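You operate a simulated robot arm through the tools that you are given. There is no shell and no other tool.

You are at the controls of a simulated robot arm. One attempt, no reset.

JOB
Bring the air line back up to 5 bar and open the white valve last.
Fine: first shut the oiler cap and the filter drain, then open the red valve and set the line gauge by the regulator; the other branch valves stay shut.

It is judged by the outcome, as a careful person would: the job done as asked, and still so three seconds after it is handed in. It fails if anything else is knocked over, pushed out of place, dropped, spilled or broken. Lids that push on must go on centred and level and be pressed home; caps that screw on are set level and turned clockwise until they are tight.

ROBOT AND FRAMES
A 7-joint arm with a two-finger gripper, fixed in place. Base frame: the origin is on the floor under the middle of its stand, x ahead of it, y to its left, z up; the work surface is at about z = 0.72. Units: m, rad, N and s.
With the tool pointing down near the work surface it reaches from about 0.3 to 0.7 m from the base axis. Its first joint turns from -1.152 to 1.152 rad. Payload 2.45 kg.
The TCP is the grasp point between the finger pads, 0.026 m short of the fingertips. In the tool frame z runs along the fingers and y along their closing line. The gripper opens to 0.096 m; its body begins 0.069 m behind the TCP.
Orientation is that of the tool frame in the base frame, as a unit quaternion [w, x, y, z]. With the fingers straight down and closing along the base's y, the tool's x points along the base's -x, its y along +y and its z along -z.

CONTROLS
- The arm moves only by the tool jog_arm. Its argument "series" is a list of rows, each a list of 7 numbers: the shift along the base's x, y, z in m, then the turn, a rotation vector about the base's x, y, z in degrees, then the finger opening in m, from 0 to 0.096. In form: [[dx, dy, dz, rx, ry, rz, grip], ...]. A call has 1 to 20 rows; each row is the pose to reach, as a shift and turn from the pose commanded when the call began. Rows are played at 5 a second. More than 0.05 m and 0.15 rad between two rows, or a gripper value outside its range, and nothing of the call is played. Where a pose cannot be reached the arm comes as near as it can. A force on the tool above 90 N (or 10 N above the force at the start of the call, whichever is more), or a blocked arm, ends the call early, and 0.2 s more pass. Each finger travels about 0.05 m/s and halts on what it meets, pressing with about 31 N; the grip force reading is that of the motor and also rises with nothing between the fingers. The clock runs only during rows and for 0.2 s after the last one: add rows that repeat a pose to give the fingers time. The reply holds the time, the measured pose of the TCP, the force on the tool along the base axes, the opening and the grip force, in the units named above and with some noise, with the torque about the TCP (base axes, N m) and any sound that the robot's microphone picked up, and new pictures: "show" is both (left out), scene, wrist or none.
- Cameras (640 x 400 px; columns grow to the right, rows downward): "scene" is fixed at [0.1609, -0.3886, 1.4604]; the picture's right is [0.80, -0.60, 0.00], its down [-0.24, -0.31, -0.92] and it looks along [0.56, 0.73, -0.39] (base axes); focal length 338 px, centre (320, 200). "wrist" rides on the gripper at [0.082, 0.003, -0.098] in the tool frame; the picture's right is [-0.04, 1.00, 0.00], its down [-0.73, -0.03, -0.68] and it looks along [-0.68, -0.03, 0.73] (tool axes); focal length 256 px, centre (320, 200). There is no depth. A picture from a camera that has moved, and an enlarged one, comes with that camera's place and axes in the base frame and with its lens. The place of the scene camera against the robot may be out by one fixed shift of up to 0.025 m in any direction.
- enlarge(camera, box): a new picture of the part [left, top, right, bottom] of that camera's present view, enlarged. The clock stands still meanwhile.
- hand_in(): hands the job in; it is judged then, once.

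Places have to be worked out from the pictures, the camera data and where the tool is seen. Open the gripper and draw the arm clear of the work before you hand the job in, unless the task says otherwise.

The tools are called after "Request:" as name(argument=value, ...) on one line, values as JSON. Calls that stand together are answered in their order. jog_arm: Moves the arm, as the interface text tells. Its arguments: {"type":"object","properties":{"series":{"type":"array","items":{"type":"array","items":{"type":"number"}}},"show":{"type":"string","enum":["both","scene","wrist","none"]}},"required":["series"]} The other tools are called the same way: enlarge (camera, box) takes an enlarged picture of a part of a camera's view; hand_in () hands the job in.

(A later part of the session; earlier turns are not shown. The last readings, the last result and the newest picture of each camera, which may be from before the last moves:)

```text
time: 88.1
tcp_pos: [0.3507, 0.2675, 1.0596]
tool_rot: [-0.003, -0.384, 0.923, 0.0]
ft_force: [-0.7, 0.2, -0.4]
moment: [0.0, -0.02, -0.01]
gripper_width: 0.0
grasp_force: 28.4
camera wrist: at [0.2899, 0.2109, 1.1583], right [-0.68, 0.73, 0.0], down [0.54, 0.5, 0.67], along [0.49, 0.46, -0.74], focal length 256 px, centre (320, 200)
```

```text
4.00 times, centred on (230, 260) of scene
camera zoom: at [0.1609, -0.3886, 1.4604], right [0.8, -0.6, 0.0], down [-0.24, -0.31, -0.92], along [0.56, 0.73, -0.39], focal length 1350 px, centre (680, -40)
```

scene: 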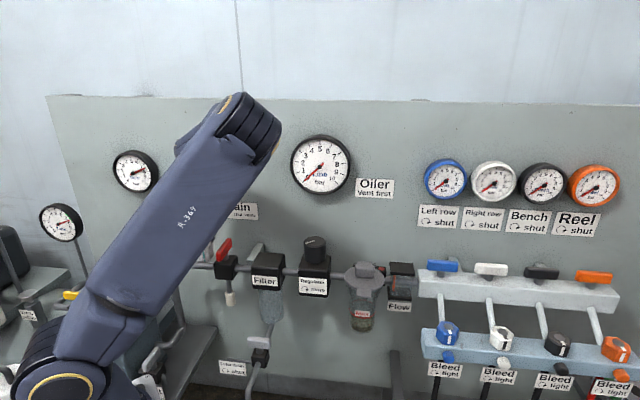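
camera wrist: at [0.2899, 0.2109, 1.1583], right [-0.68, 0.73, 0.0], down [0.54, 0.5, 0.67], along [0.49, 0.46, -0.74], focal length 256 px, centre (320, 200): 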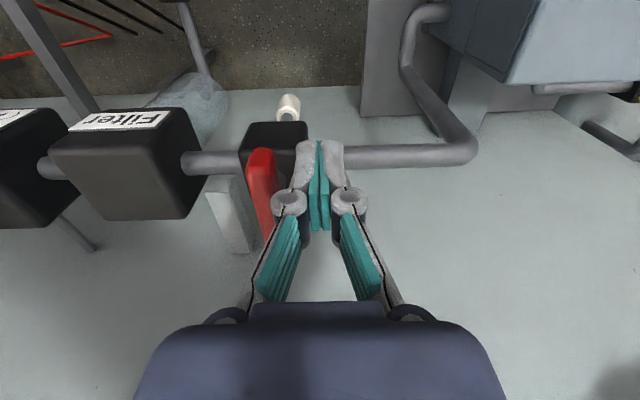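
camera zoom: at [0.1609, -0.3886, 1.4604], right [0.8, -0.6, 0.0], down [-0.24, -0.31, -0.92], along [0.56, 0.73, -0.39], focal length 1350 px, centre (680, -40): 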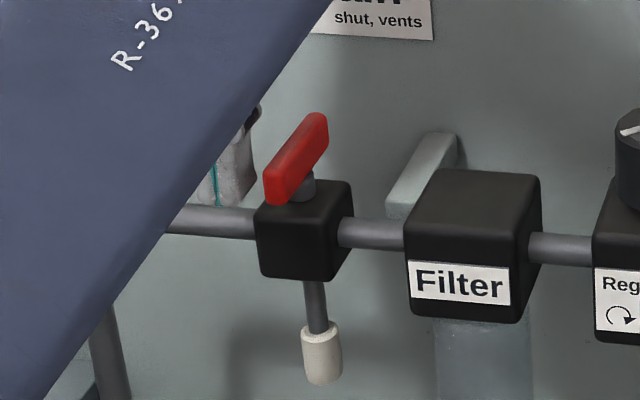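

The stick stands left of the handle with about 1 cm gap. I now push its front end along the arc to the right, counter-clockwise, in small steps.

Request:
jog_arm(series=[[0.0082, -0.0076, 0, 0, 0, 0, 0.0], [0.0079, -0.0125, 0, 0, 0, 0, 0.0], [0.0075, -0.0174, 0, 0, 0, 0, 0.0], [0.0103, -0.023, 0, 0, 0, 0, 0.0], [0.013, -0.0286, 0, 0, 0, 0, 0.0], [0.0188, -0.0322, 0, 0, 0, 0, 0.0], [0.0246, -0.0358, 0, 0, 0, 0, 0.0], [0.0323, -0.0359, 0, 0, 0, 0, 0.0], [0.04, -0.0359, 0, 0, 0, 0, 0.0], [0.0421, -0.0345, 0, 0, 0, 0, 0.0], [0.0439, -0.0327, 0, 0, 0, 0, 0.0]], show="both")

Request:
enlarge(camera="wrist", box=[240, 60, 400, 260])

Request:
enlarge(camera="scene", box=[180, 130, 360, 310])

```text
time: 90.5
tcp_pos: [0.3931, 0.2324, 1.0571]
tool_rot: [-0.006, -0.385, 0.923, -0.002]
ft_force: [-15.2, -18.4, 8.1]
moment: [0.14, -0.07, 0.03]
gripper_width: 0.0059
grasp_force: 28.3
camera wrist: at [0.3324, 0.1765, 1.1565], right [-0.68, 0.73, 0.0], down [0.54, 0.51, 0.67], along [0.49, 0.46, -0.74], focal length 256 px, centre (320, 200)
```

scene: 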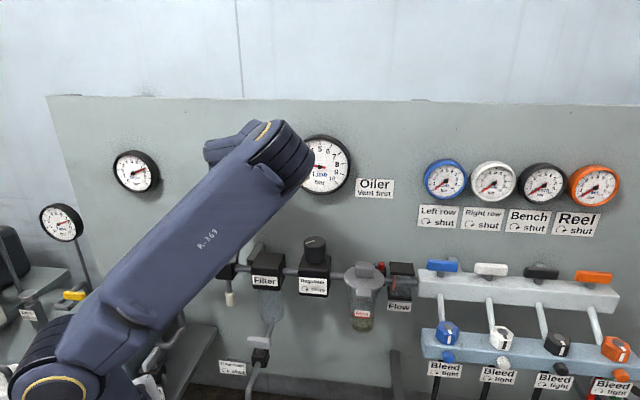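
wrist: 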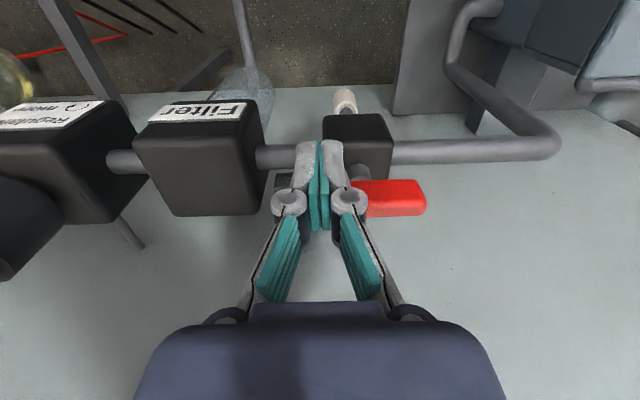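

```text
2.00 times, centred on (320, 160) of wrist
camera zoom: at [0.3324, 0.1765, 1.1565], right [-0.68, 0.73, 0.0], down [0.54, 0.51, 0.67], along [0.49, 0.46, -0.74], focal length 512 px, centre (320, 280)
```

zoom: 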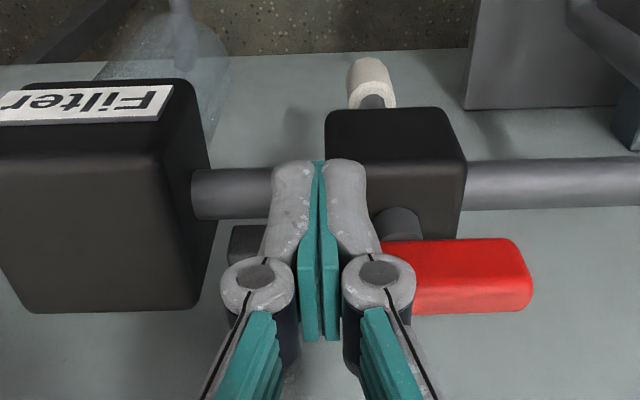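

```text
2.22 times, centred on (270, 220) of scene
camera zoom: at [0.1603, -0.3892, 1.4603], right [0.8, -0.6, 0.0], down [-0.24, -0.31, -0.92], along [0.56, 0.73, -0.39], focal length 750 px, centre (431, 156)
```

zoom: 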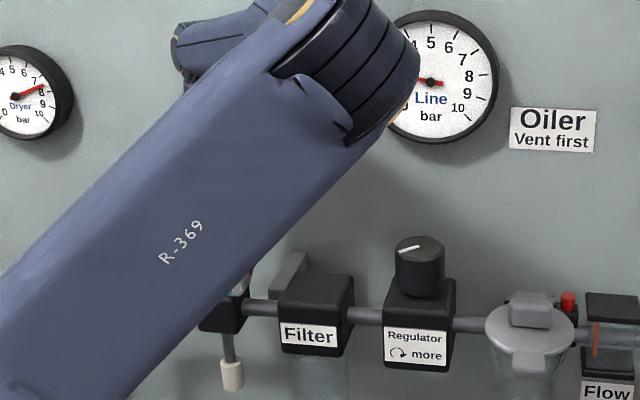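

The red handle now lies along the pipe (open), the line gauge has come off zero, and the oiler's red pressure pin has popped up. I back away and check.

Request:
jog_arm(series=[[-0.008, -0.008, 0.0, 0, 0, 0, 0.0], [-0.01, -0.01, 0.03, 0, 0, 0, 0.0], [-0.01, -0.01, 0.07, 0, 0, 0, 0.0], [0.02, -0.03, 0.1, 0, 0, 0, 0.0], [0.05, -0.055, 0.12, 0, 0, 0, 0.0], [0.08, -0.085, 0.13, 0, 0, 0, 0.0]], show="both")

Request:
enlarge(camera="scene", box=[180, 210, 280, 310])

Request:
enlarge(camera="scene", box=[280, 125, 360, 200])

Request:
enlarge(camera="scene", box=[330, 240, 430, 320])

```text
time: 91.9
tcp_pos: [0.4764, 0.1487, 1.1891]
tool_rot: [-0.003, -0.384, 0.923, 0.0]
ft_force: [0.2, -0.2, 0.9]
moment: [0.02, -0.02, -0.02]
gripper_width: 0.0001
grasp_force: 29.2
camera wrist: at [0.416, 0.0935, 1.2878], right [-0.68, 0.73, 0.0], down [0.54, 0.5, 0.67], along [0.49, 0.46, -0.74], focal length 256 px, centre (320, 200)
```

scene: 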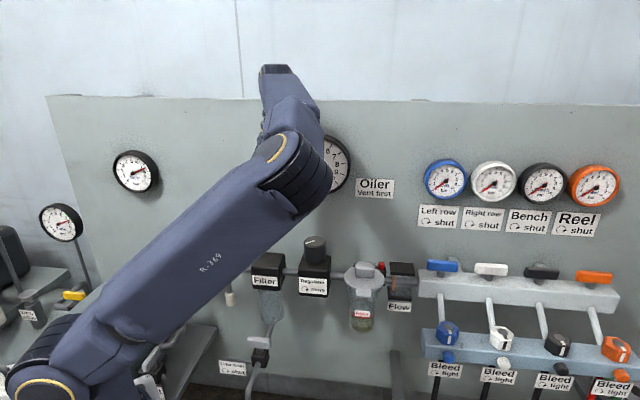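
wrist: 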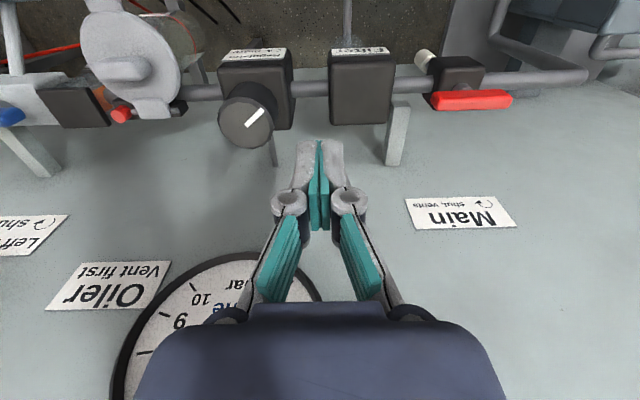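

```text
4.00 times, centred on (230, 260) of scene
camera zoom: at [0.161, -0.3886, 1.4604], right [0.8, -0.6, 0.0], down [-0.24, -0.31, -0.92], along [0.56, 0.73, -0.39], focal length 1350 px, centre (680, -40)
```

zoom: 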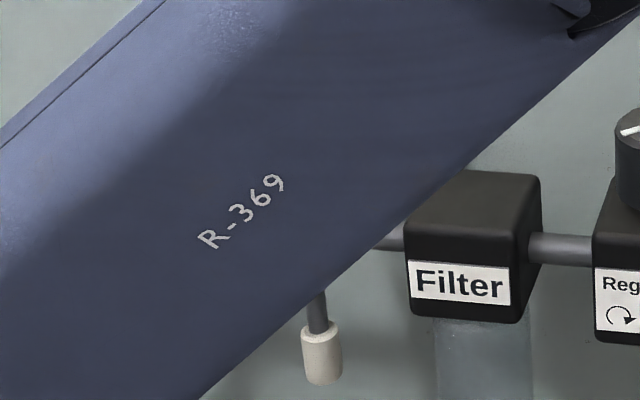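

```text
5.33 times, centred on (320, 162) of scene
camera zoom: at [0.161, -0.3886, 1.4604], right [0.8, -0.6, 0.0], down [-0.24, -0.31, -0.92], along [0.56, 0.73, -0.39], focal length 1800 px, centre (320, 400)
```

zoom: 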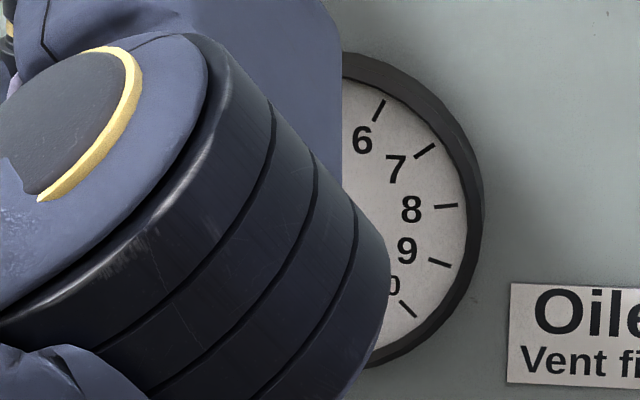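

```text
5.00 times, centred on (380, 280) of scene
camera zoom: at [0.161, -0.3886, 1.4604], right [0.8, -0.6, 0.0], down [-0.24, -0.31, -0.92], along [0.56, 0.73, -0.39], focal length 1687 px, centre (20, -200)
```

zoom: 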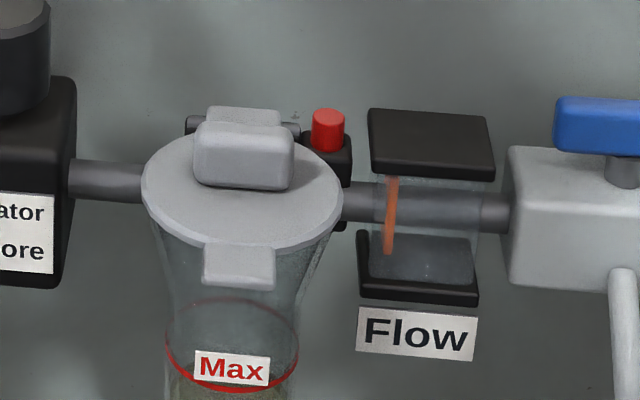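

The red pin stands up and the flow flap hangs still: line under pressure, no leak heard. The elbow hides the line gauge from the scene camera, so I lift the tool to see it with the wrist camera.

Request:
jog_arm(series=[[-0.012, -0.012, 0.03, 0, 0, 0, 0.0], [-0.024, -0.025, 0.06, 0, 0, 0, 0.0], [-0.035, -0.037, 0.09, 0, 0, 0, 0.0], [-0.046, -0.049, 0.11, 0, 0, 0, 0.0], [-0.046, -0.049, 0.11, 0, 0, 0, 0.0]], show="both")

Request:
enlarge(camera="wrist", box=[200, 200, 340, 310])

Request:
enlarge(camera="wrist", box=[180, 20, 500, 220])

```text
time: 93.1
tcp_pos: [0.4286, 0.1002, 1.2978]
tool_rot: [-0.003, -0.385, 0.923, 0.001]
ft_force: [-0.1, 0.1, -0.5]
moment: [0.01, 0.0, -0.01]
gripper_width: 0.0002
grasp_force: 28.6
camera wrist: at [0.3679, 0.044, 1.3959], right [-0.68, 0.73, 0.0], down [0.54, 0.5, 0.67], along [0.49, 0.46, -0.74], focal length 256 px, centre (320, 200)
```

scene: 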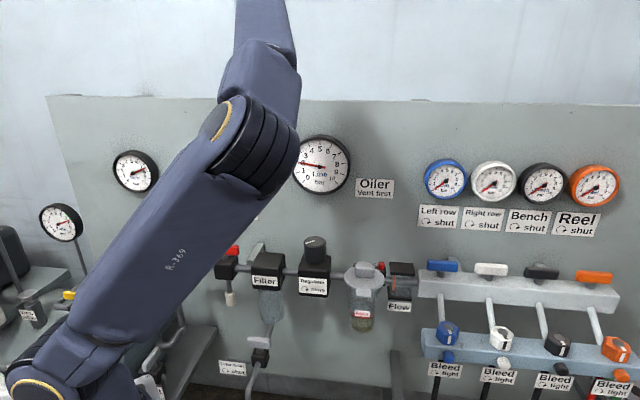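
wrist: 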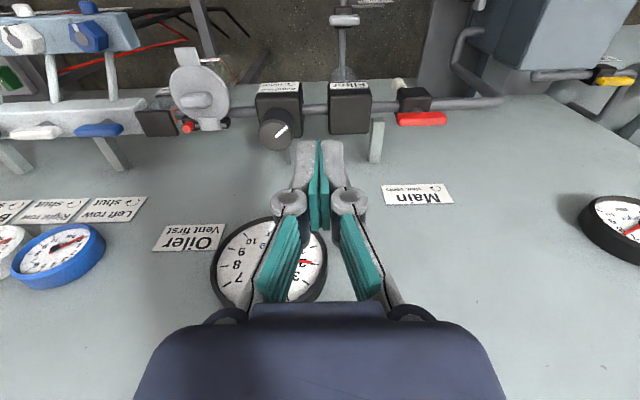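

```text
3.64 times, centred on (270, 255) of wrist
camera zoom: at [0.3679, 0.044, 1.3959], right [-0.68, 0.73, 0.0], down [0.54, 0.5, 0.67], along [0.49, 0.46, -0.74], focal length 931 px, centre (502, 0)
```

zoom: 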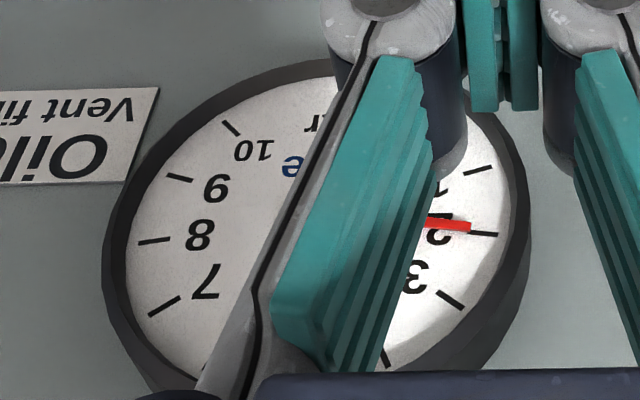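

```text
2.00 times, centred on (340, 120) of wrist
camera zoom: at [0.3679, 0.044, 1.3959], right [-0.68, 0.73, 0.0], down [0.54, 0.5, 0.67], along [0.49, 0.46, -0.74], focal length 512 px, centre (280, 360)
```

zoom: 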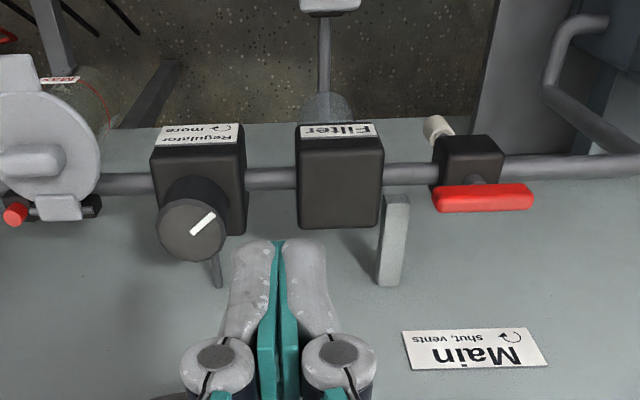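

The gauge reads about 2 bar; red handle along the pipe, drain handle crosswise. The regulator knob's top centre triangulates to u≈0.296, v≈0.462, z≈1.075, diameter about 45 mm. I move above it with the fingers open and heading 75°.

Request:
jog_arm(series=[[0.02, 0.003, -0.025, 0, 0, 6, 0.02], [0.042, 0.006, -0.05, 0, 0, 12, 0.04], [0.065, 0.01, -0.075, 0, 0, 18, 0.06], [0.088, 0.0135, -0.105, 0, 0, 24, 0.065], [0.1077, 0.0169, -0.138, 0, 0, 30, 0.065], [0.1077, 0.0169, -0.138, 0, 0, 30, 0.065]], show="both")

Request:
enlarge(camera="wrist", box=[220, 80, 420, 280])

Request:
enlarge(camera="scene", box=[240, 110, 400, 310])

```text
time: 94.5
tcp_pos: [0.4588, 0.1462, 1.1378]
tool_rot: [-0.003, -0.61, 0.792, 0.0]
ft_force: [0.9, 0.1, 0.1]
moment: [-0.01, -0.02, 0.01]
gripper_width: 0.0651
grasp_force: 0.0
out of reach, approached as far as the arm can: row 3, 4, 5, 6
camera wrist: at [0.434, 0.069, 1.2357], right [-0.96, 0.29, 0.0], down [0.22, 0.7, 0.68], along [0.2, 0.65, -0.74], focal length 256 px, centre (320, 200)
```

scene: 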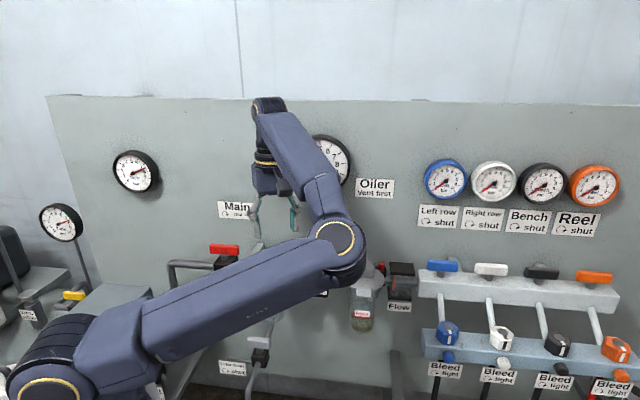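
wrist: 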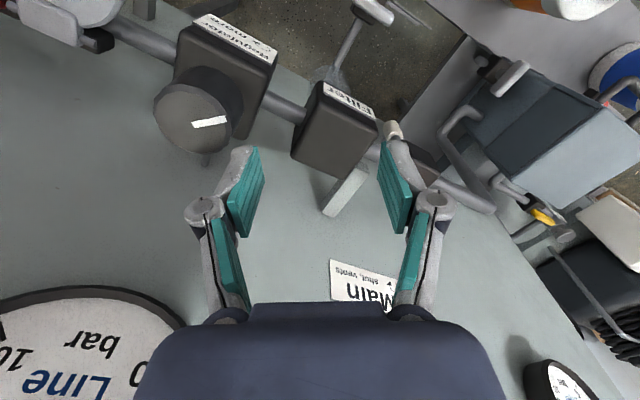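

```text
2.00 times, centred on (320, 180) of wrist
camera zoom: at [0.434, 0.069, 1.2357], right [-0.96, 0.29, 0.0], down [0.22, 0.7, 0.68], along [0.2, 0.65, -0.74], focal length 512 px, centre (320, 240)
```

zoom: 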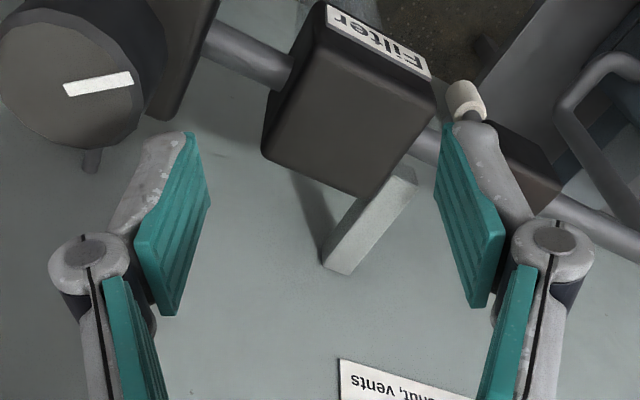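

```text
2.00 times, centred on (320, 210) of scene
camera zoom: at [0.161, -0.3886, 1.4604], right [0.8, -0.6, 0.0], down [-0.24, -0.31, -0.92], along [0.56, 0.73, -0.39], focal length 675 px, centre (320, 180)
```

zoom: 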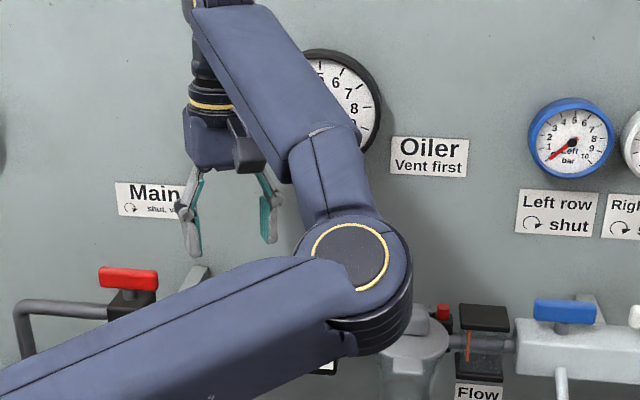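

The pose was not reached: the elbow has dropped to the right and low. I retrace upward and swing right to the starting area, which should bring the elbow back up.

Request:
jog_arm(series=[[-0.005, -0.008, 0.03, 0, 0, -6, 0.065], [-0.01, -0.016, 0.06, 0, 0, -12, 0.065], [-0.015, -0.025, 0.09, 0, 0, -18, 0.065], [-0.02, -0.035, 0.12, 0, 0, -24, 0.065], [-0.03, -0.046, 0.16, 0, 0, -30, 0.065], [-0.032, -0.075, 0.175, 0, 0, -36, 0.065], [-0.035, -0.105, 0.19, 0, 0, -42, 0.065], [-0.038, -0.135, 0.2, 0, 0, -48, 0.065], [-0.042, -0.165, 0.205, 0, 0, -54, 0.065], [-0.048, -0.19, 0.21, 0, 0, -60, 0.065], [-0.055, -0.2, 0.21, 0, 0, -67, 0.065], [-0.055, -0.2, 0.21, 0, 0, -75, 0.065]], show="both")

Request:
enlarge(camera="scene", box=[0, 0, 260, 400])

```text
time: 97.1
tcp_pos: [0.4398, -0.0212, 1.3451]
tool_rot: [-0.003, -0.013, 1.0, 0.001]
ft_force: [-0.1, -0.2, -1.0]
moment: [0.06, 0.03, -0.02]
gripper_width: 0.0648
grasp_force: 0.0
out of reach, approached as far as the arm can: row 9, 10, 11, 12
camera wrist: at [0.3582, -0.0226, 1.4434], right [0.01, 1.0, 0.0], down [0.74, -0.01, 0.67], along [0.67, -0.01, -0.74], focal length 256 px, centre (320, 200)
```

scene: 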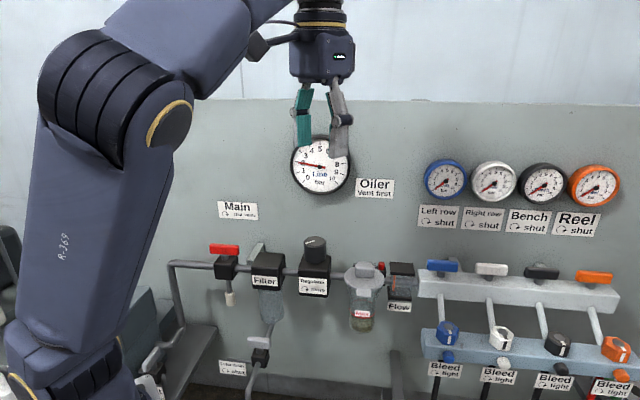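
wrist: 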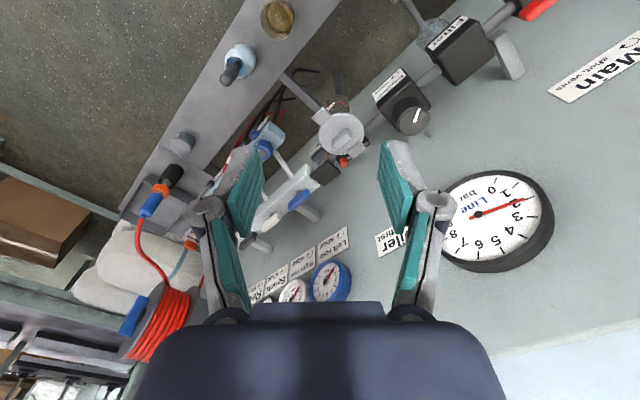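

```text
1.00 times, centred on (130, 200) of scene (not enlarged: the box is as wide or as high as the picture)
camera zoom: at [0.161, -0.3886, 1.4604], right [0.8, -0.6, 0.0], down [-0.24, -0.31, -0.92], along [0.56, 0.73, -0.39], focal length 338 px, centre (510, 200)
```

zoom: 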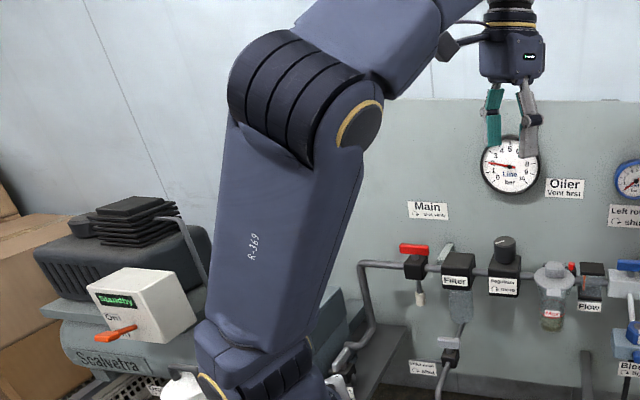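

The gauge reads about 2 bar here. The elbow is swung right; turning the tool clockwise past its last-joint limit pushes the elbow back to the left (that is what happened at the drain). I use this deliberately in free space, in measured steps.

Request:
jog_arm(series=[[0, 0, 0, 0, 0, -7.5, 0.065], [0, 0, 0, 0, 0, -15, 0.065], [0, 0, 0, 0, 0, -22.5, 0.065], [0, 0, 0, 0, 0, -30, 0.065], [0, 0, 0, 0, 0, -37.5, 0.065], [0, 0, 0, 0, 0, -45, 0.065], [0, 0, 0, 0, 0, -52.5, 0.065], [0, 0, 0, 0, 0, -60, 0.065]], show="scene")

Request:
enlarge(camera="scene", box=[0, 0, 260, 400])

```text
time: 98.9
tcp_pos: [0.441, -0.0226, 1.3461]
tool_rot: [-0.002, 0.5, 0.866, 0.002]
ft_force: [0.9, -0.2, -0.5]
moment: [0.0, 0.0, -0.03]
gripper_width: 0.0648
grasp_force: 0.0
```

scene: 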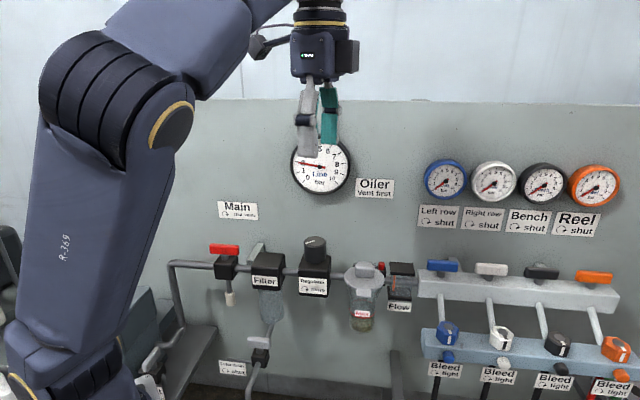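

```text
1.00 times, centred on (130, 200) of scene (not enlarged: the box is as wide or as high as the picture)
camera zoom: at [0.1609, -0.3886, 1.4604], right [0.8, -0.6, 0.0], down [-0.24, -0.31, -0.92], along [0.56, 0.73, -0.39], focal length 338 px, centre (510, 200)
```

zoom: 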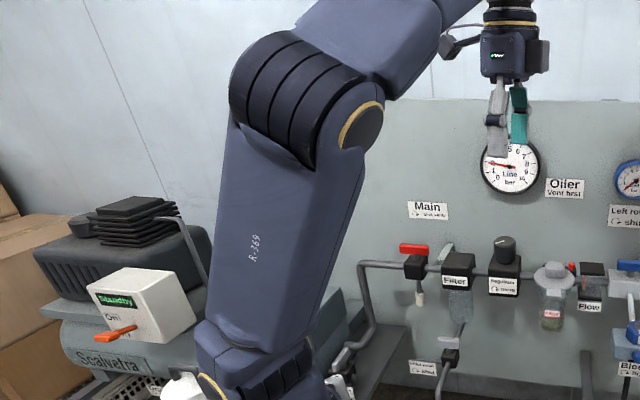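

Request:
jog_arm(series=[[0, 0, 0, 0, 0, -7.5, 0.065], [0, 0, 0, 0, 0, -15, 0.065], [0, 0, 0, 0, 0, -22.5, 0.065], [0, 0, 0, 0, 0, -30, 0.065], [0, 0, 0, 0, 0, -37.5, 0.065], [0, 0, 0, 0, 0, -45, 0.065], [0, 0, 0, 0, 0, -52.5, 0.065], [0, 0, 0, 0, 0, -60, 0.065]], show="scene")

Request:
enlarge(camera="scene", box=[0, 0, 260, 400])

```text
time: 100.7
tcp_pos: [0.4421, -0.022, 1.3463]
tool_rot: [0.001, 0.866, 0.5, 0.007]
ft_force: [-0.1, 0.0, -0.3]
moment: [0.0, 0.02, 0.05]
gripper_width: 0.0653
grasp_force: 0.1
```

scene: 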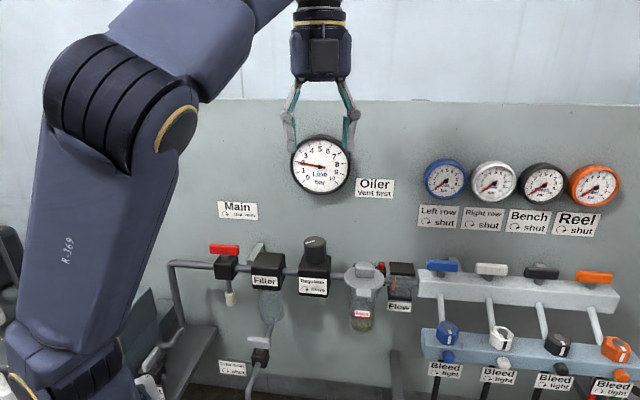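

```text
1.00 times, centred on (130, 200) of scene (not enlarged: the box is as wide or as high as the picture)
camera zoom: at [0.1609, -0.3886, 1.4604], right [0.8, -0.6, 0.0], down [-0.24, -0.31, -0.92], along [0.56, 0.73, -0.39], focal length 338 px, centre (510, 200)
```

zoom: 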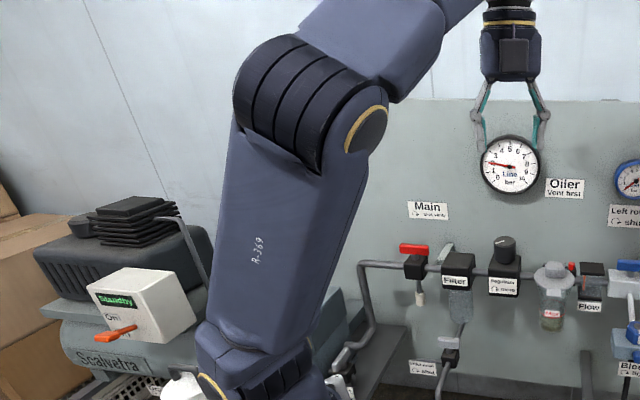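

Request:
jog_arm(series=[[0, 0, 0, 0, 0, -7.5, 0.065], [0, 0, 0, 0, 0, -15, 0.065], [0, 0, 0, 0, 0, -22.5, 0.065], [0, 0, 0, 0, 0, -30, 0.065]], show="scene")

Request:
enlarge(camera="scene", box=[0, 0, 260, 400])

```text
time: 101.7
tcp_pos: [0.4413, -0.0228, 1.346]
tool_rot: [0.0, 0.966, 0.258, 0.003]
ft_force: [0.4, -0.3, 0.7]
moment: [-0.01, 0.0, 0.0]
gripper_width: 0.0652
grasp_force: 0.2
```

scene: 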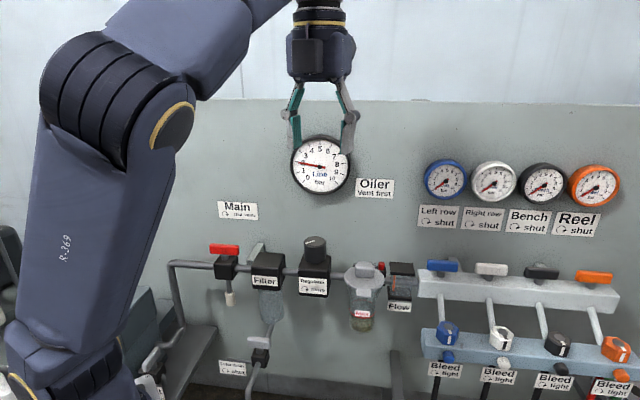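

```text
1.00 times, centred on (130, 200) of scene (not enlarged: the box is as wide or as high as the picture)
camera zoom: at [0.1609, -0.3886, 1.4604], right [0.8, -0.6, 0.0], down [-0.24, -0.31, -0.92], along [0.56, 0.73, -0.39], focal length 338 px, centre (510, 200)
```

zoom: 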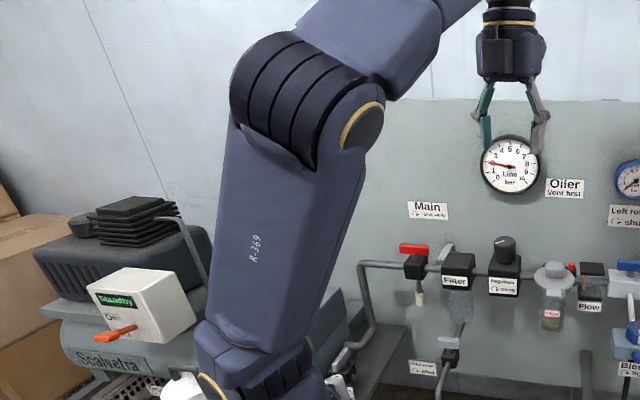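

The last joint has a wide range, so it is not the culprit; the elbow's sideways swing is. With joint 1 at its right limit, swinging the wrist further right lets the elbow catch up. I swing right around the base axis while turning the heading back.

Request:
jog_arm(series=[[-0.0065, -0.0184, 0, 0, 0, 7.5, 0.065], [-0.0142, -0.0368, 0, 0, 0, 15, 0.065], [-0.0227, -0.0547, 0, 0, 0, 22.5, 0.065], [-0.0322, -0.0722, 0, 0, 0, 30, 0.065], [-0.0426, -0.0892, 0, 0, 0, 37.5, 0.065], [-0.0539, -0.1056, 0, 0, 0, 45, 0.065], [-0.066, -0.1213, 0, 0, 0, 52.5, 0.065], [-0.0789, -0.1365, 0, 0, 0, 60, 0.065], [-0.0926, -0.1509, 0, 0, 0, 67.5, 0.065], [-0.107, -0.1646, 0, 0, 0, 75, 0.065]], show="scene")

Request:
enlarge(camera="scene", box=[0, 0, 260, 400])

```text
time: 103.9
tcp_pos: [0.4269, -0.1771, 1.3676]
tool_rot: [0.003, 0.608, 0.794, 0.003]
ft_force: [0.3, -0.5, 0.6]
moment: [0.04, 0.01, 0.02]
gripper_width: 0.0651
grasp_force: 0.0
out of reach, approached as far as the arm can: row 1, 2, 3, 4, 5, 6, 7, 8, 9, 10
```

scene: 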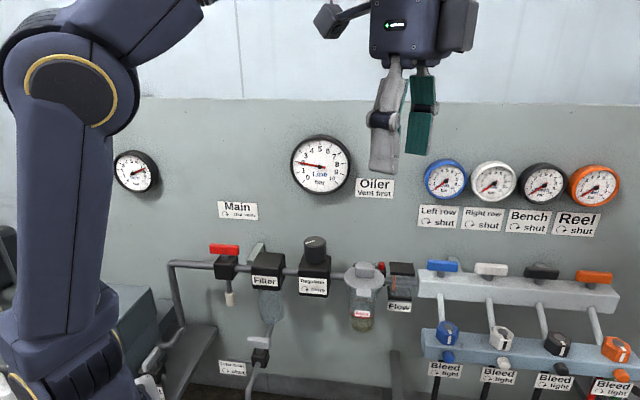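

```text
1.00 times, centred on (130, 200) of scene (not enlarged: the box is as wide or as high as the picture)
camera zoom: at [0.161, -0.3886, 1.4604], right [0.8, -0.6, 0.0], down [-0.24, -0.31, -0.92], along [0.56, 0.73, -0.39], focal length 338 px, centre (510, 200)
```

zoom: 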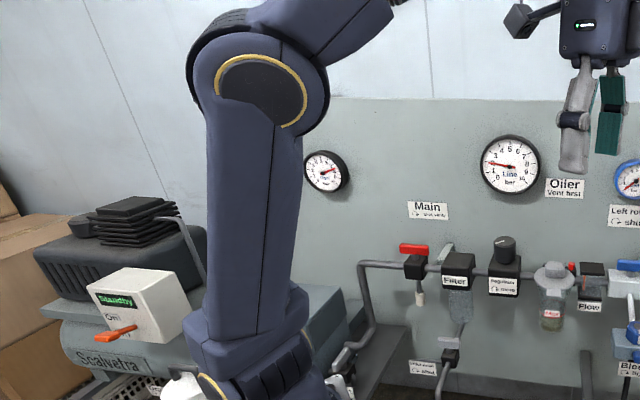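

The elbow has come much of the way back up. I continue a bit further right and inward in the open to bring it fully in line.

Request:
jog_arm(series=[[-0.015, -0.012, 0, 0, 0, 0, 0.065], [-0.03, -0.024, 0, 0, 0, 0, 0.065], [-0.045, -0.036, 0, 0, 0, 0, 0.065], [-0.06, -0.048, 0, 0, 0, 0, 0.065], [-0.075, -0.059, 0, 0, 0, 0, 0.065], [-0.088, -0.064, 0, 0, 0, 0, 0.065], [-0.088, -0.064, 0, 0, 0, 0, 0.065]], show="scene")

Request:
enlarge(camera="scene", box=[0, 0, 260, 400])

```text
time: 105.5
tcp_pos: [0.4053, -0.2551, 1.3579]
tool_rot: [0.002, 0.607, 0.795, -0.001]
ft_force: [-0.4, 0.3, -0.6]
moment: [-0.01, 0.0, 0.01]
gripper_width: 0.0651
grasp_force: 0.2
out of reach, approached as far as the arm can: row 1, 2, 3, 4, 5, 6, 7
```

scene: 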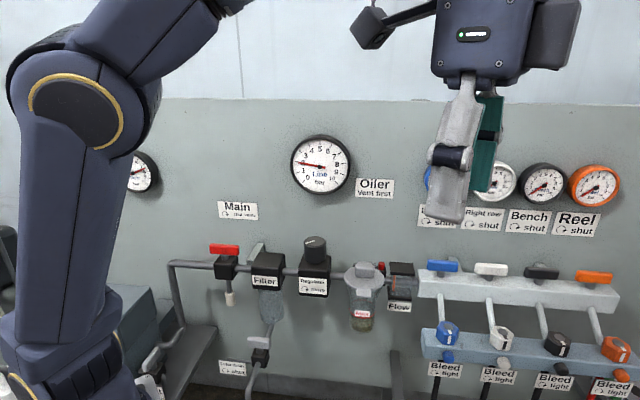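

```text
1.00 times, centred on (130, 200) of scene (not enlarged: the box is as wide or as high as the picture)
camera zoom: at [0.1609, -0.3886, 1.4604], right [0.8, -0.6, 0.0], down [-0.24, -0.31, -0.92], along [0.56, 0.73, -0.39], focal length 338 px, centre (510, 200)
```

zoom: 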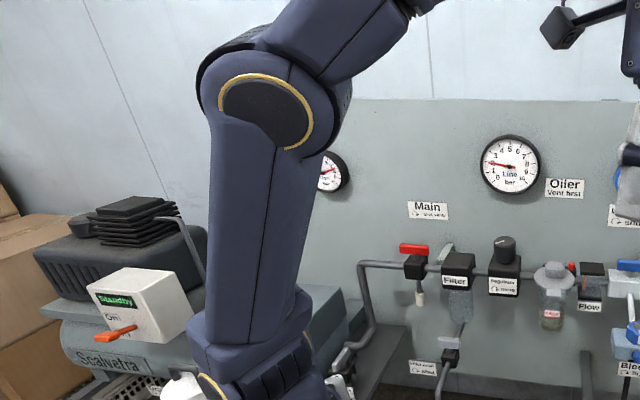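

The arm is nearly stretched with the elbow in line. Now I come back left along an outer, high path, turning the heading back, and check the posture half way.

Request:
jog_arm(series=[[0.0162, 0.0263, -0.007, 0, 0, 7.5, 0.065], [0.0324, 0.0526, -0.014, 0, 0, 15, 0.065], [0.0485, 0.0788, -0.021, 0, 0, 22.5, 0.065], [0.0647, 0.1051, -0.028, 0, 0, 30, 0.065], [0.0772, 0.1301, -0.0355, 0, 0, 37.5, 0.065], [0.0897, 0.1551, -0.043, 0, 0, 45, 0.065], [0.1022, 0.1801, -0.0505, 0, 0, 52.5, 0.065], [0.1147, 0.2051, -0.058, 0, 0, 60, 0.065]], show="scene")

Request:
enlarge(camera="scene", box=[0, 0, 260, 400])

```text
time: 107.3
tcp_pos: [0.522, -0.0505, 1.2948]
tool_rot: [-0.002, 0.128, 0.992, 0.001]
ft_force: [0.3, 0.5, 0.1]
moment: [-0.01, 0.07, -0.04]
gripper_width: 0.0646
grasp_force: 0.1
```

scene: 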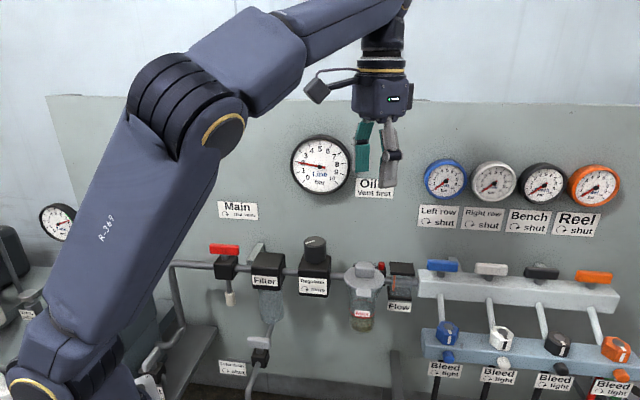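

```text
1.00 times, centred on (130, 200) of scene (not enlarged: the box is as wide or as high as the picture)
camera zoom: at [0.1609, -0.3886, 1.4604], right [0.8, -0.6, 0.0], down [-0.24, -0.31, -0.92], along [0.56, 0.73, -0.39], focal length 338 px, centre (510, 200)
```

zoom: 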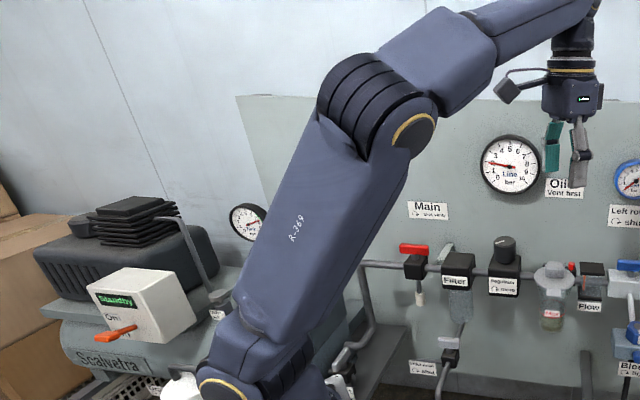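

No limits flagged, but the elbow is still swung right about 55°. Coning the tilted tool clockwise moves the elbow left (that is what drove it at the drain), so I do one controlled cone here in open space with the wrist point held: first tilt 30° outward.

Request:
jog_arm(series=[[0.0258, -0.0045, 0.0017, -1.3, -7.4, 0, 0.065], [0.051, -0.009, 0.0068, -2.6, -14.8, 0, 0.065], [0.0753, -0.0133, 0.0152, -3.9, -22.1, 0, 0.065], [0.0985, -0.0174, 0.0268, -5.2, -29.5, 0, 0.065]], show="none")

Request:
jog_arm(series=[[-0.0031, -0.0127, 0, 0, 0, -7.5, 0.065], [-0.0079, -0.0249, 0, 0, 0, -15, 0.065], [-0.0142, -0.0363, 0, 0, 0, -22.5, 0.065], [-0.0219, -0.0469, 0, 0, 0, -30, 0.065], [-0.0309, -0.0563, 0, 0, 0, -37.5, 0.065], [-0.0411, -0.0645, 0, 0, 0, -45, 0.065], [-0.0523, -0.0713, 0, 0, 0, -52.5, 0.065], [-0.0643, -0.0766, 0, 0, 0, -60, 0.065], [-0.0769, -0.0802, 0, 0, 0, -67.5, 0.065], [-0.0898, -0.0822, 0, 0, 0, -75, 0.065], [-0.1029, -0.0825, 0, 0, 0, -82.5, 0.065], [-0.1159, -0.0811, 0, 0, 0, -90, 0.065]], show="scene")

Request:
enlarge(camera="scene", box=[0, 0, 260, 400])

```text
time: 108.3
tcp_pos: [0.6195, -0.0641, 1.3215]
tool_rot: [0.257, 0.124, 0.958, -0.01]
ft_force: [0.4, -0.6, 0.2]
moment: [-0.01, -0.01, -0.01]
gripper_width: 0.0651
grasp_force: 0.1
```

```text
time: 110.9
tcp_pos: [0.5025, -0.1478, 1.323]
tool_rot: [0.174, 0.766, 0.59, -0.188]
ft_force: [-0.6, 0.2, -0.6]
moment: [-0.01, 0.0, -0.01]
gripper_width: 0.065
grasp_force: 0.1
```

scene: 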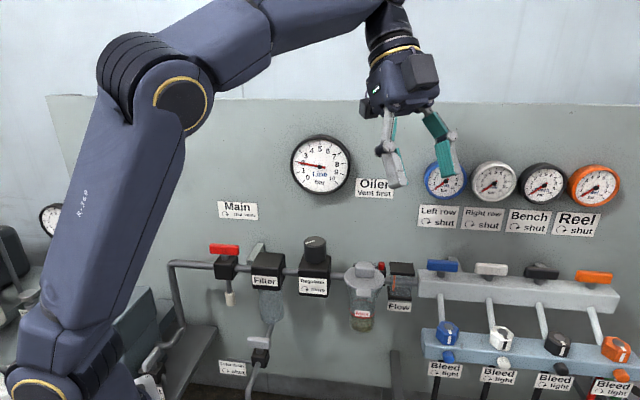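

```text
1.00 times, centred on (130, 200) of scene (not enlarged: the box is as wide or as high as the picture)
camera zoom: at [0.1609, -0.3886, 1.4604], right [0.8, -0.6, 0.0], down [-0.24, -0.31, -0.92], along [0.56, 0.73, -0.39], focal length 338 px, centre (510, 200)
```

zoom: 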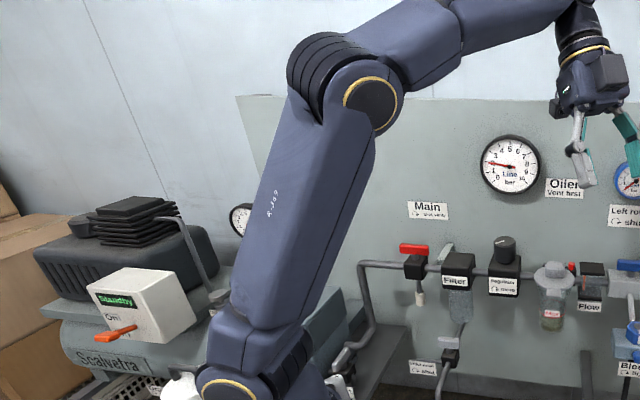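

The elbow has come up noticeably. I straighten the tool (wrist point held) and check.

Request:
jog_arm(series=[[0.0039, 0.022, -0.009, 7.4, -1.3, 0, 0.065], [0.0082, 0.0467, -0.017, 14.8, -2.6, 0, 0.065], [0.0127, 0.0722, -0.0235, 22.1, -3.9, 0, 0.065], [0.0174, 0.0985, -0.027, 29.5, -5.2, 0, 0.065], [0.0174, 0.0985, -0.027, 29.5, -5.2, 0, 0.065]], show="scene")

Request:
enlarge(camera="scene", box=[0, 0, 260, 400])

```text
time: 112.1
tcp_pos: [0.519, -0.0467, 1.2962]
tool_rot: [0.0, 0.792, 0.611, 0.003]
ft_force: [-0.5, 0.4, 0.6]
moment: [-0.03, 0.02, -0.01]
gripper_width: 0.0652
grasp_force: 0.0
```

scene: 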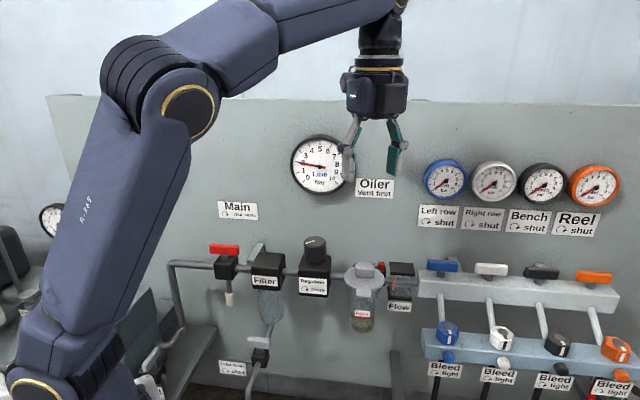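

```text
1.00 times, centred on (130, 200) of scene (not enlarged: the box is as wide or as high as the picture)
camera zoom: at [0.1609, -0.3886, 1.4604], right [0.8, -0.6, 0.0], down [-0.24, -0.31, -0.92], along [0.56, 0.73, -0.39], focal length 338 px, centre (510, 200)
```

zoom: 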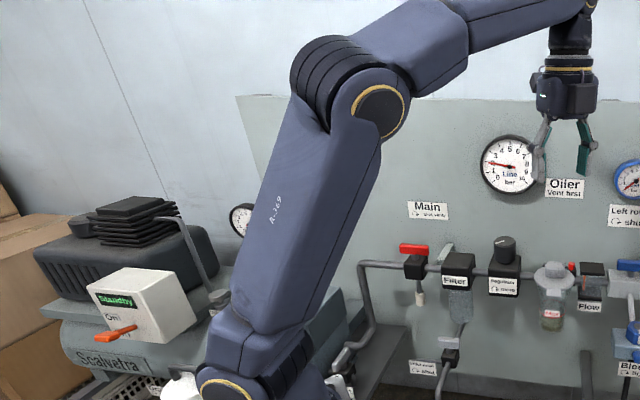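

One more cone of the same kind should finish it. First I turn the heading back with the tool upright (last joint only).

Request:
jog_arm(series=[[0, 0, 0, 0, 0, 8, 0.065], [0, 0, 0, 0, 0, 16, 0.065], [0, 0, 0, 0, 0, 24, 0.065], [0, 0, 0, 0, 0, 32, 0.065], [0, 0, 0, 0, 0, 40, 0.065], [0, 0, 0, 0, 0, 48, 0.065], [0, 0, 0, 0, 0, 56, 0.065], [0, 0, 0, 0, 0, 64, 0.065], [0, 0, 0, 0, 0, 72, 0.065], [0, 0, 0, 0, 0, 80, 0.065], [0, 0, 0, 0, 0, 88, 0.065], [0, 0, 0, 0, 0, 96, 0.065], [0, 0, 0, 0, 0, 104, 0.065], [0, 0, 0, 0, 0, 112, 0.065], [0, 0, 0, 0, 0, 120, 0.065]], show="none")

Request:
jog_arm(series=[[0.0229, -0.004, 0.0014, -1.15, -6.57, 0, 0.065], [0.0455, -0.008, 0.0054, -2.3, -13.1, 0, 0.065], [0.0674, -0.0119, 0.0121, -3.45, -19.7, 0, 0.065], [0.0883, -0.0156, 0.0213, -4.6, -26.3, 0, 0.065], [0.1081, -0.019, 0.033, -5.75, -32.8, 0, 0.065], [0.1266, -0.0223, 0.0468, -6.9, -39.4, 0, 0.065]], show="none")

Request:
jog_arm(series=[[-0.004, -0.0164, 0, 0, 0, -7.5, 0.065], [-0.01, -0.032, 0, 0, 0, -15, 0.065], [-0.0181, -0.0468, 0, 0, 0, -22.5, 0.065], [-0.0281, -0.0604, 0, 0, 0, -30, 0.065], [-0.0397, -0.0725, 0, 0, 0, -37.5, 0.065], [-0.0528, -0.083, 0, 0, 0, -45, 0.065], [-0.0672, -0.0918, 0, 0, 0, -52.5, 0.065], [-0.0826, -0.0985, 0, 0, 0, -60, 0.065], [-0.0988, -0.1033, 0, 0, 0, -67.5, 0.065], [-0.1154, -0.1058, 0, 0, 0, -75, 0.065], [-0.1322, -0.1062, 0, 0, 0, -82.5, 0.065], [-0.1489, -0.1043, 0, 0, 0, -90, 0.065]], show="scene")

Request:
enlarge(camera="scene", box=[0, 0, 260, 400])

```text
time: 115.3
tcp_pos: [0.5185, -0.0483, 1.2957]
tool_rot: [-0.004, -0.133, 0.991, 0.001]
ft_force: [0.7, 0.5, 0.1]
moment: [0.02, 0.0, 0.0]
gripper_width: 0.065
grasp_force: 0.0
```

```text
time: 116.7
tcp_pos: [0.646, -0.0724, 1.3434]
tool_rot: [0.324, -0.125, 0.932, -0.102]
ft_force: [0.1, 1.2, -0.4]
moment: [0.01, 0.0, 0.02]
gripper_width: 0.0651
grasp_force: 0.1
```

```text
time: 119.3
tcp_pos: [0.4969, -0.1761, 1.3433]
tool_rot: [0.157, 0.572, 0.747, -0.301]
ft_force: [0.1, -0.1, -0.3]
moment: [0.04, 0.01, -0.02]
gripper_width: 0.0649
grasp_force: 0.0
```

scene: 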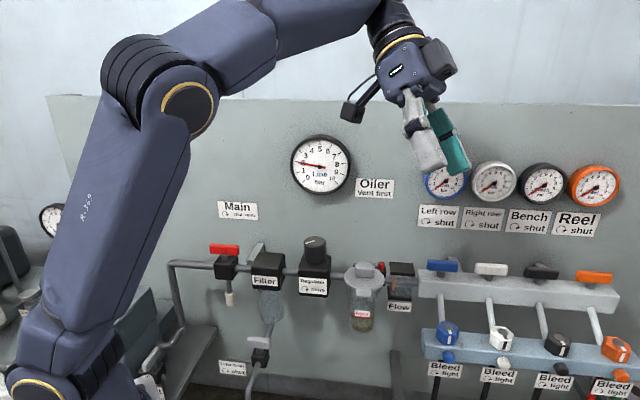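

```text
1.00 times, centred on (130, 200) of scene (not enlarged: the box is as wide or as high as the picture)
camera zoom: at [0.1609, -0.3886, 1.4604], right [0.8, -0.6, 0.0], down [-0.24, -0.31, -0.92], along [0.56, 0.73, -0.39], focal length 338 px, centre (510, 200)
```

zoom: 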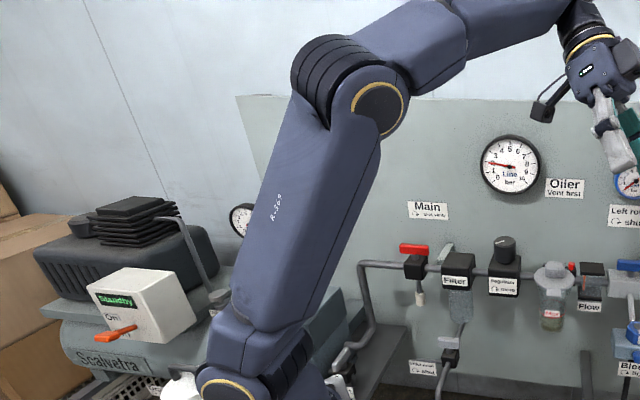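

Request:
jog_arm(series=[[0.0039, 0.0229, -0.0135, 6.57, -1.16, 0, 0.065], [0.008, 0.0455, -0.0255, 13.1, -2.3, 0, 0.065], [0.0119, 0.0674, -0.0347, 19.7, -3.5, 0, 0.065], [0.0156, 0.0883, -0.0414, 26.3, -4.6, 0, 0.065], [0.019, 0.1081, -0.0454, 32.8, -5.8, 0, 0.065], [0.0223, 0.1266, -0.0468, 39.4, -6.96, 0, 0.065]], show="none")

Request:
enlarge(camera="scene", box=[0, 0, 260, 400])

```text
time: 120.7
tcp_pos: [0.5198, -0.0494, 1.2956]
tool_rot: [-0.001, 0.607, 0.795, 0.005]
ft_force: [0.0, -0.1, -0.7]
moment: [0.01, -0.03, 0.01]
gripper_width: 0.0649
grasp_force: 0.1
```

```text
1.00 times, centred on (130, 200) of scene (not enlarged: the box is as wide or as high as the picture)
camera zoom: at [0.1609, -0.3886, 1.4604], right [0.8, -0.6, 0.0], down [-0.24, -0.31, -0.92], along [0.56, 0.73, -0.39], focal length 338 px, centre (510, 200)
```

zoom: 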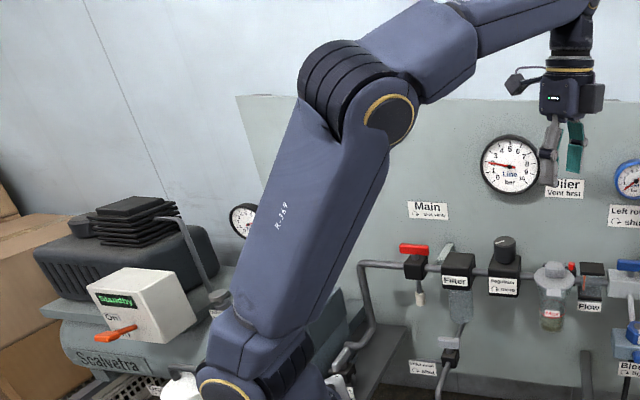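

Request:
jog_arm(series=[[0.01, 0.03, -0.01, 0, 0, 7.5, 0.065], [0.018, 0.06, -0.02, 0, 0, 15, 0.065], [0.022, 0.09, -0.035, 0, 0, 22.5, 0.065], [0.022, 0.12, -0.05, 0, 0, 30, 0.065], [0.018, 0.15, -0.065, 0, 0, 37.5, 0.065], [0.0165, 0.167, -0.08, 0, 0, 45, 0.065], [0.0165, 0.167, -0.1, 0, 0, 52.5, 0.065], [0.0165, 0.167, -0.12, 0, 0, 60, 0.065], [0.0165, 0.167, -0.135, 0, 0, 67.5, 0.065], [0.0165, 0.167, -0.135, 0, 0, 75, 0.065]], show="both")

Request:
enlarge(camera="scene", box=[0, 0, 260, 400])

```text
time: 122.9
tcp_pos: [0.5366, 0.1171, 1.1593]
tool_rot: [-0.001, -0.003, 1.0, 0.003]
ft_force: [0.7, -0.1, -0.9]
moment: [0.01, 0.0, -0.05]
gripper_width: 0.0651
grasp_force: 0.0
camera wrist: at [0.4539, 0.1192, 1.2584], right [0.03, 1.0, 0.0], down [0.74, -0.03, 0.68], along [0.67, -0.02, -0.74], focal length 256 px, centre (320, 200)
```

scene: 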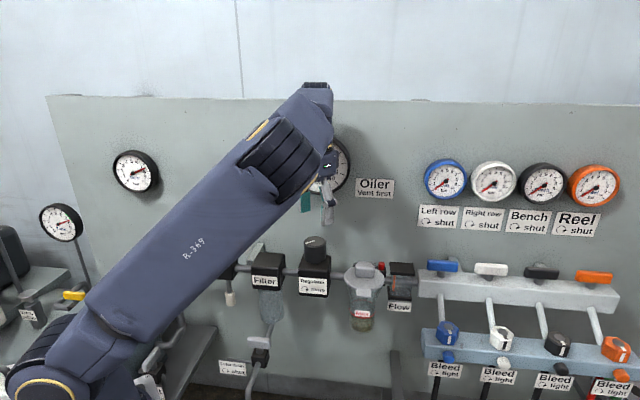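
wrist: 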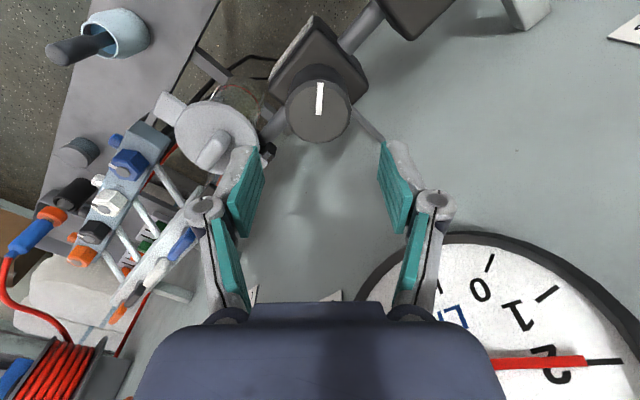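

```text
1.00 times, centred on (130, 200) of scene (not enlarged: the box is as wide or as high as the picture)
camera zoom: at [0.1609, -0.3886, 1.4604], right [0.8, -0.6, 0.0], down [-0.24, -0.31, -0.92], along [0.56, 0.73, -0.39], focal length 338 px, centre (510, 200)
```

zoom: 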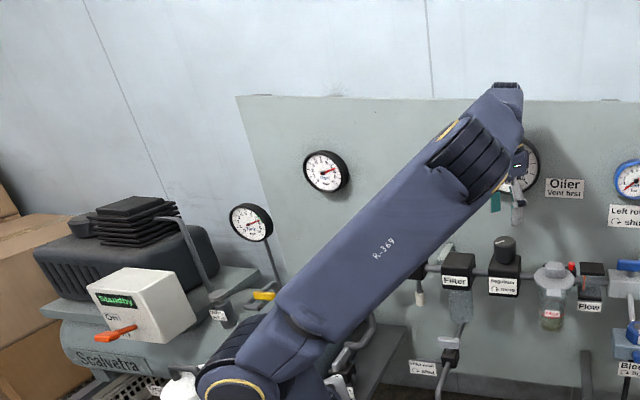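

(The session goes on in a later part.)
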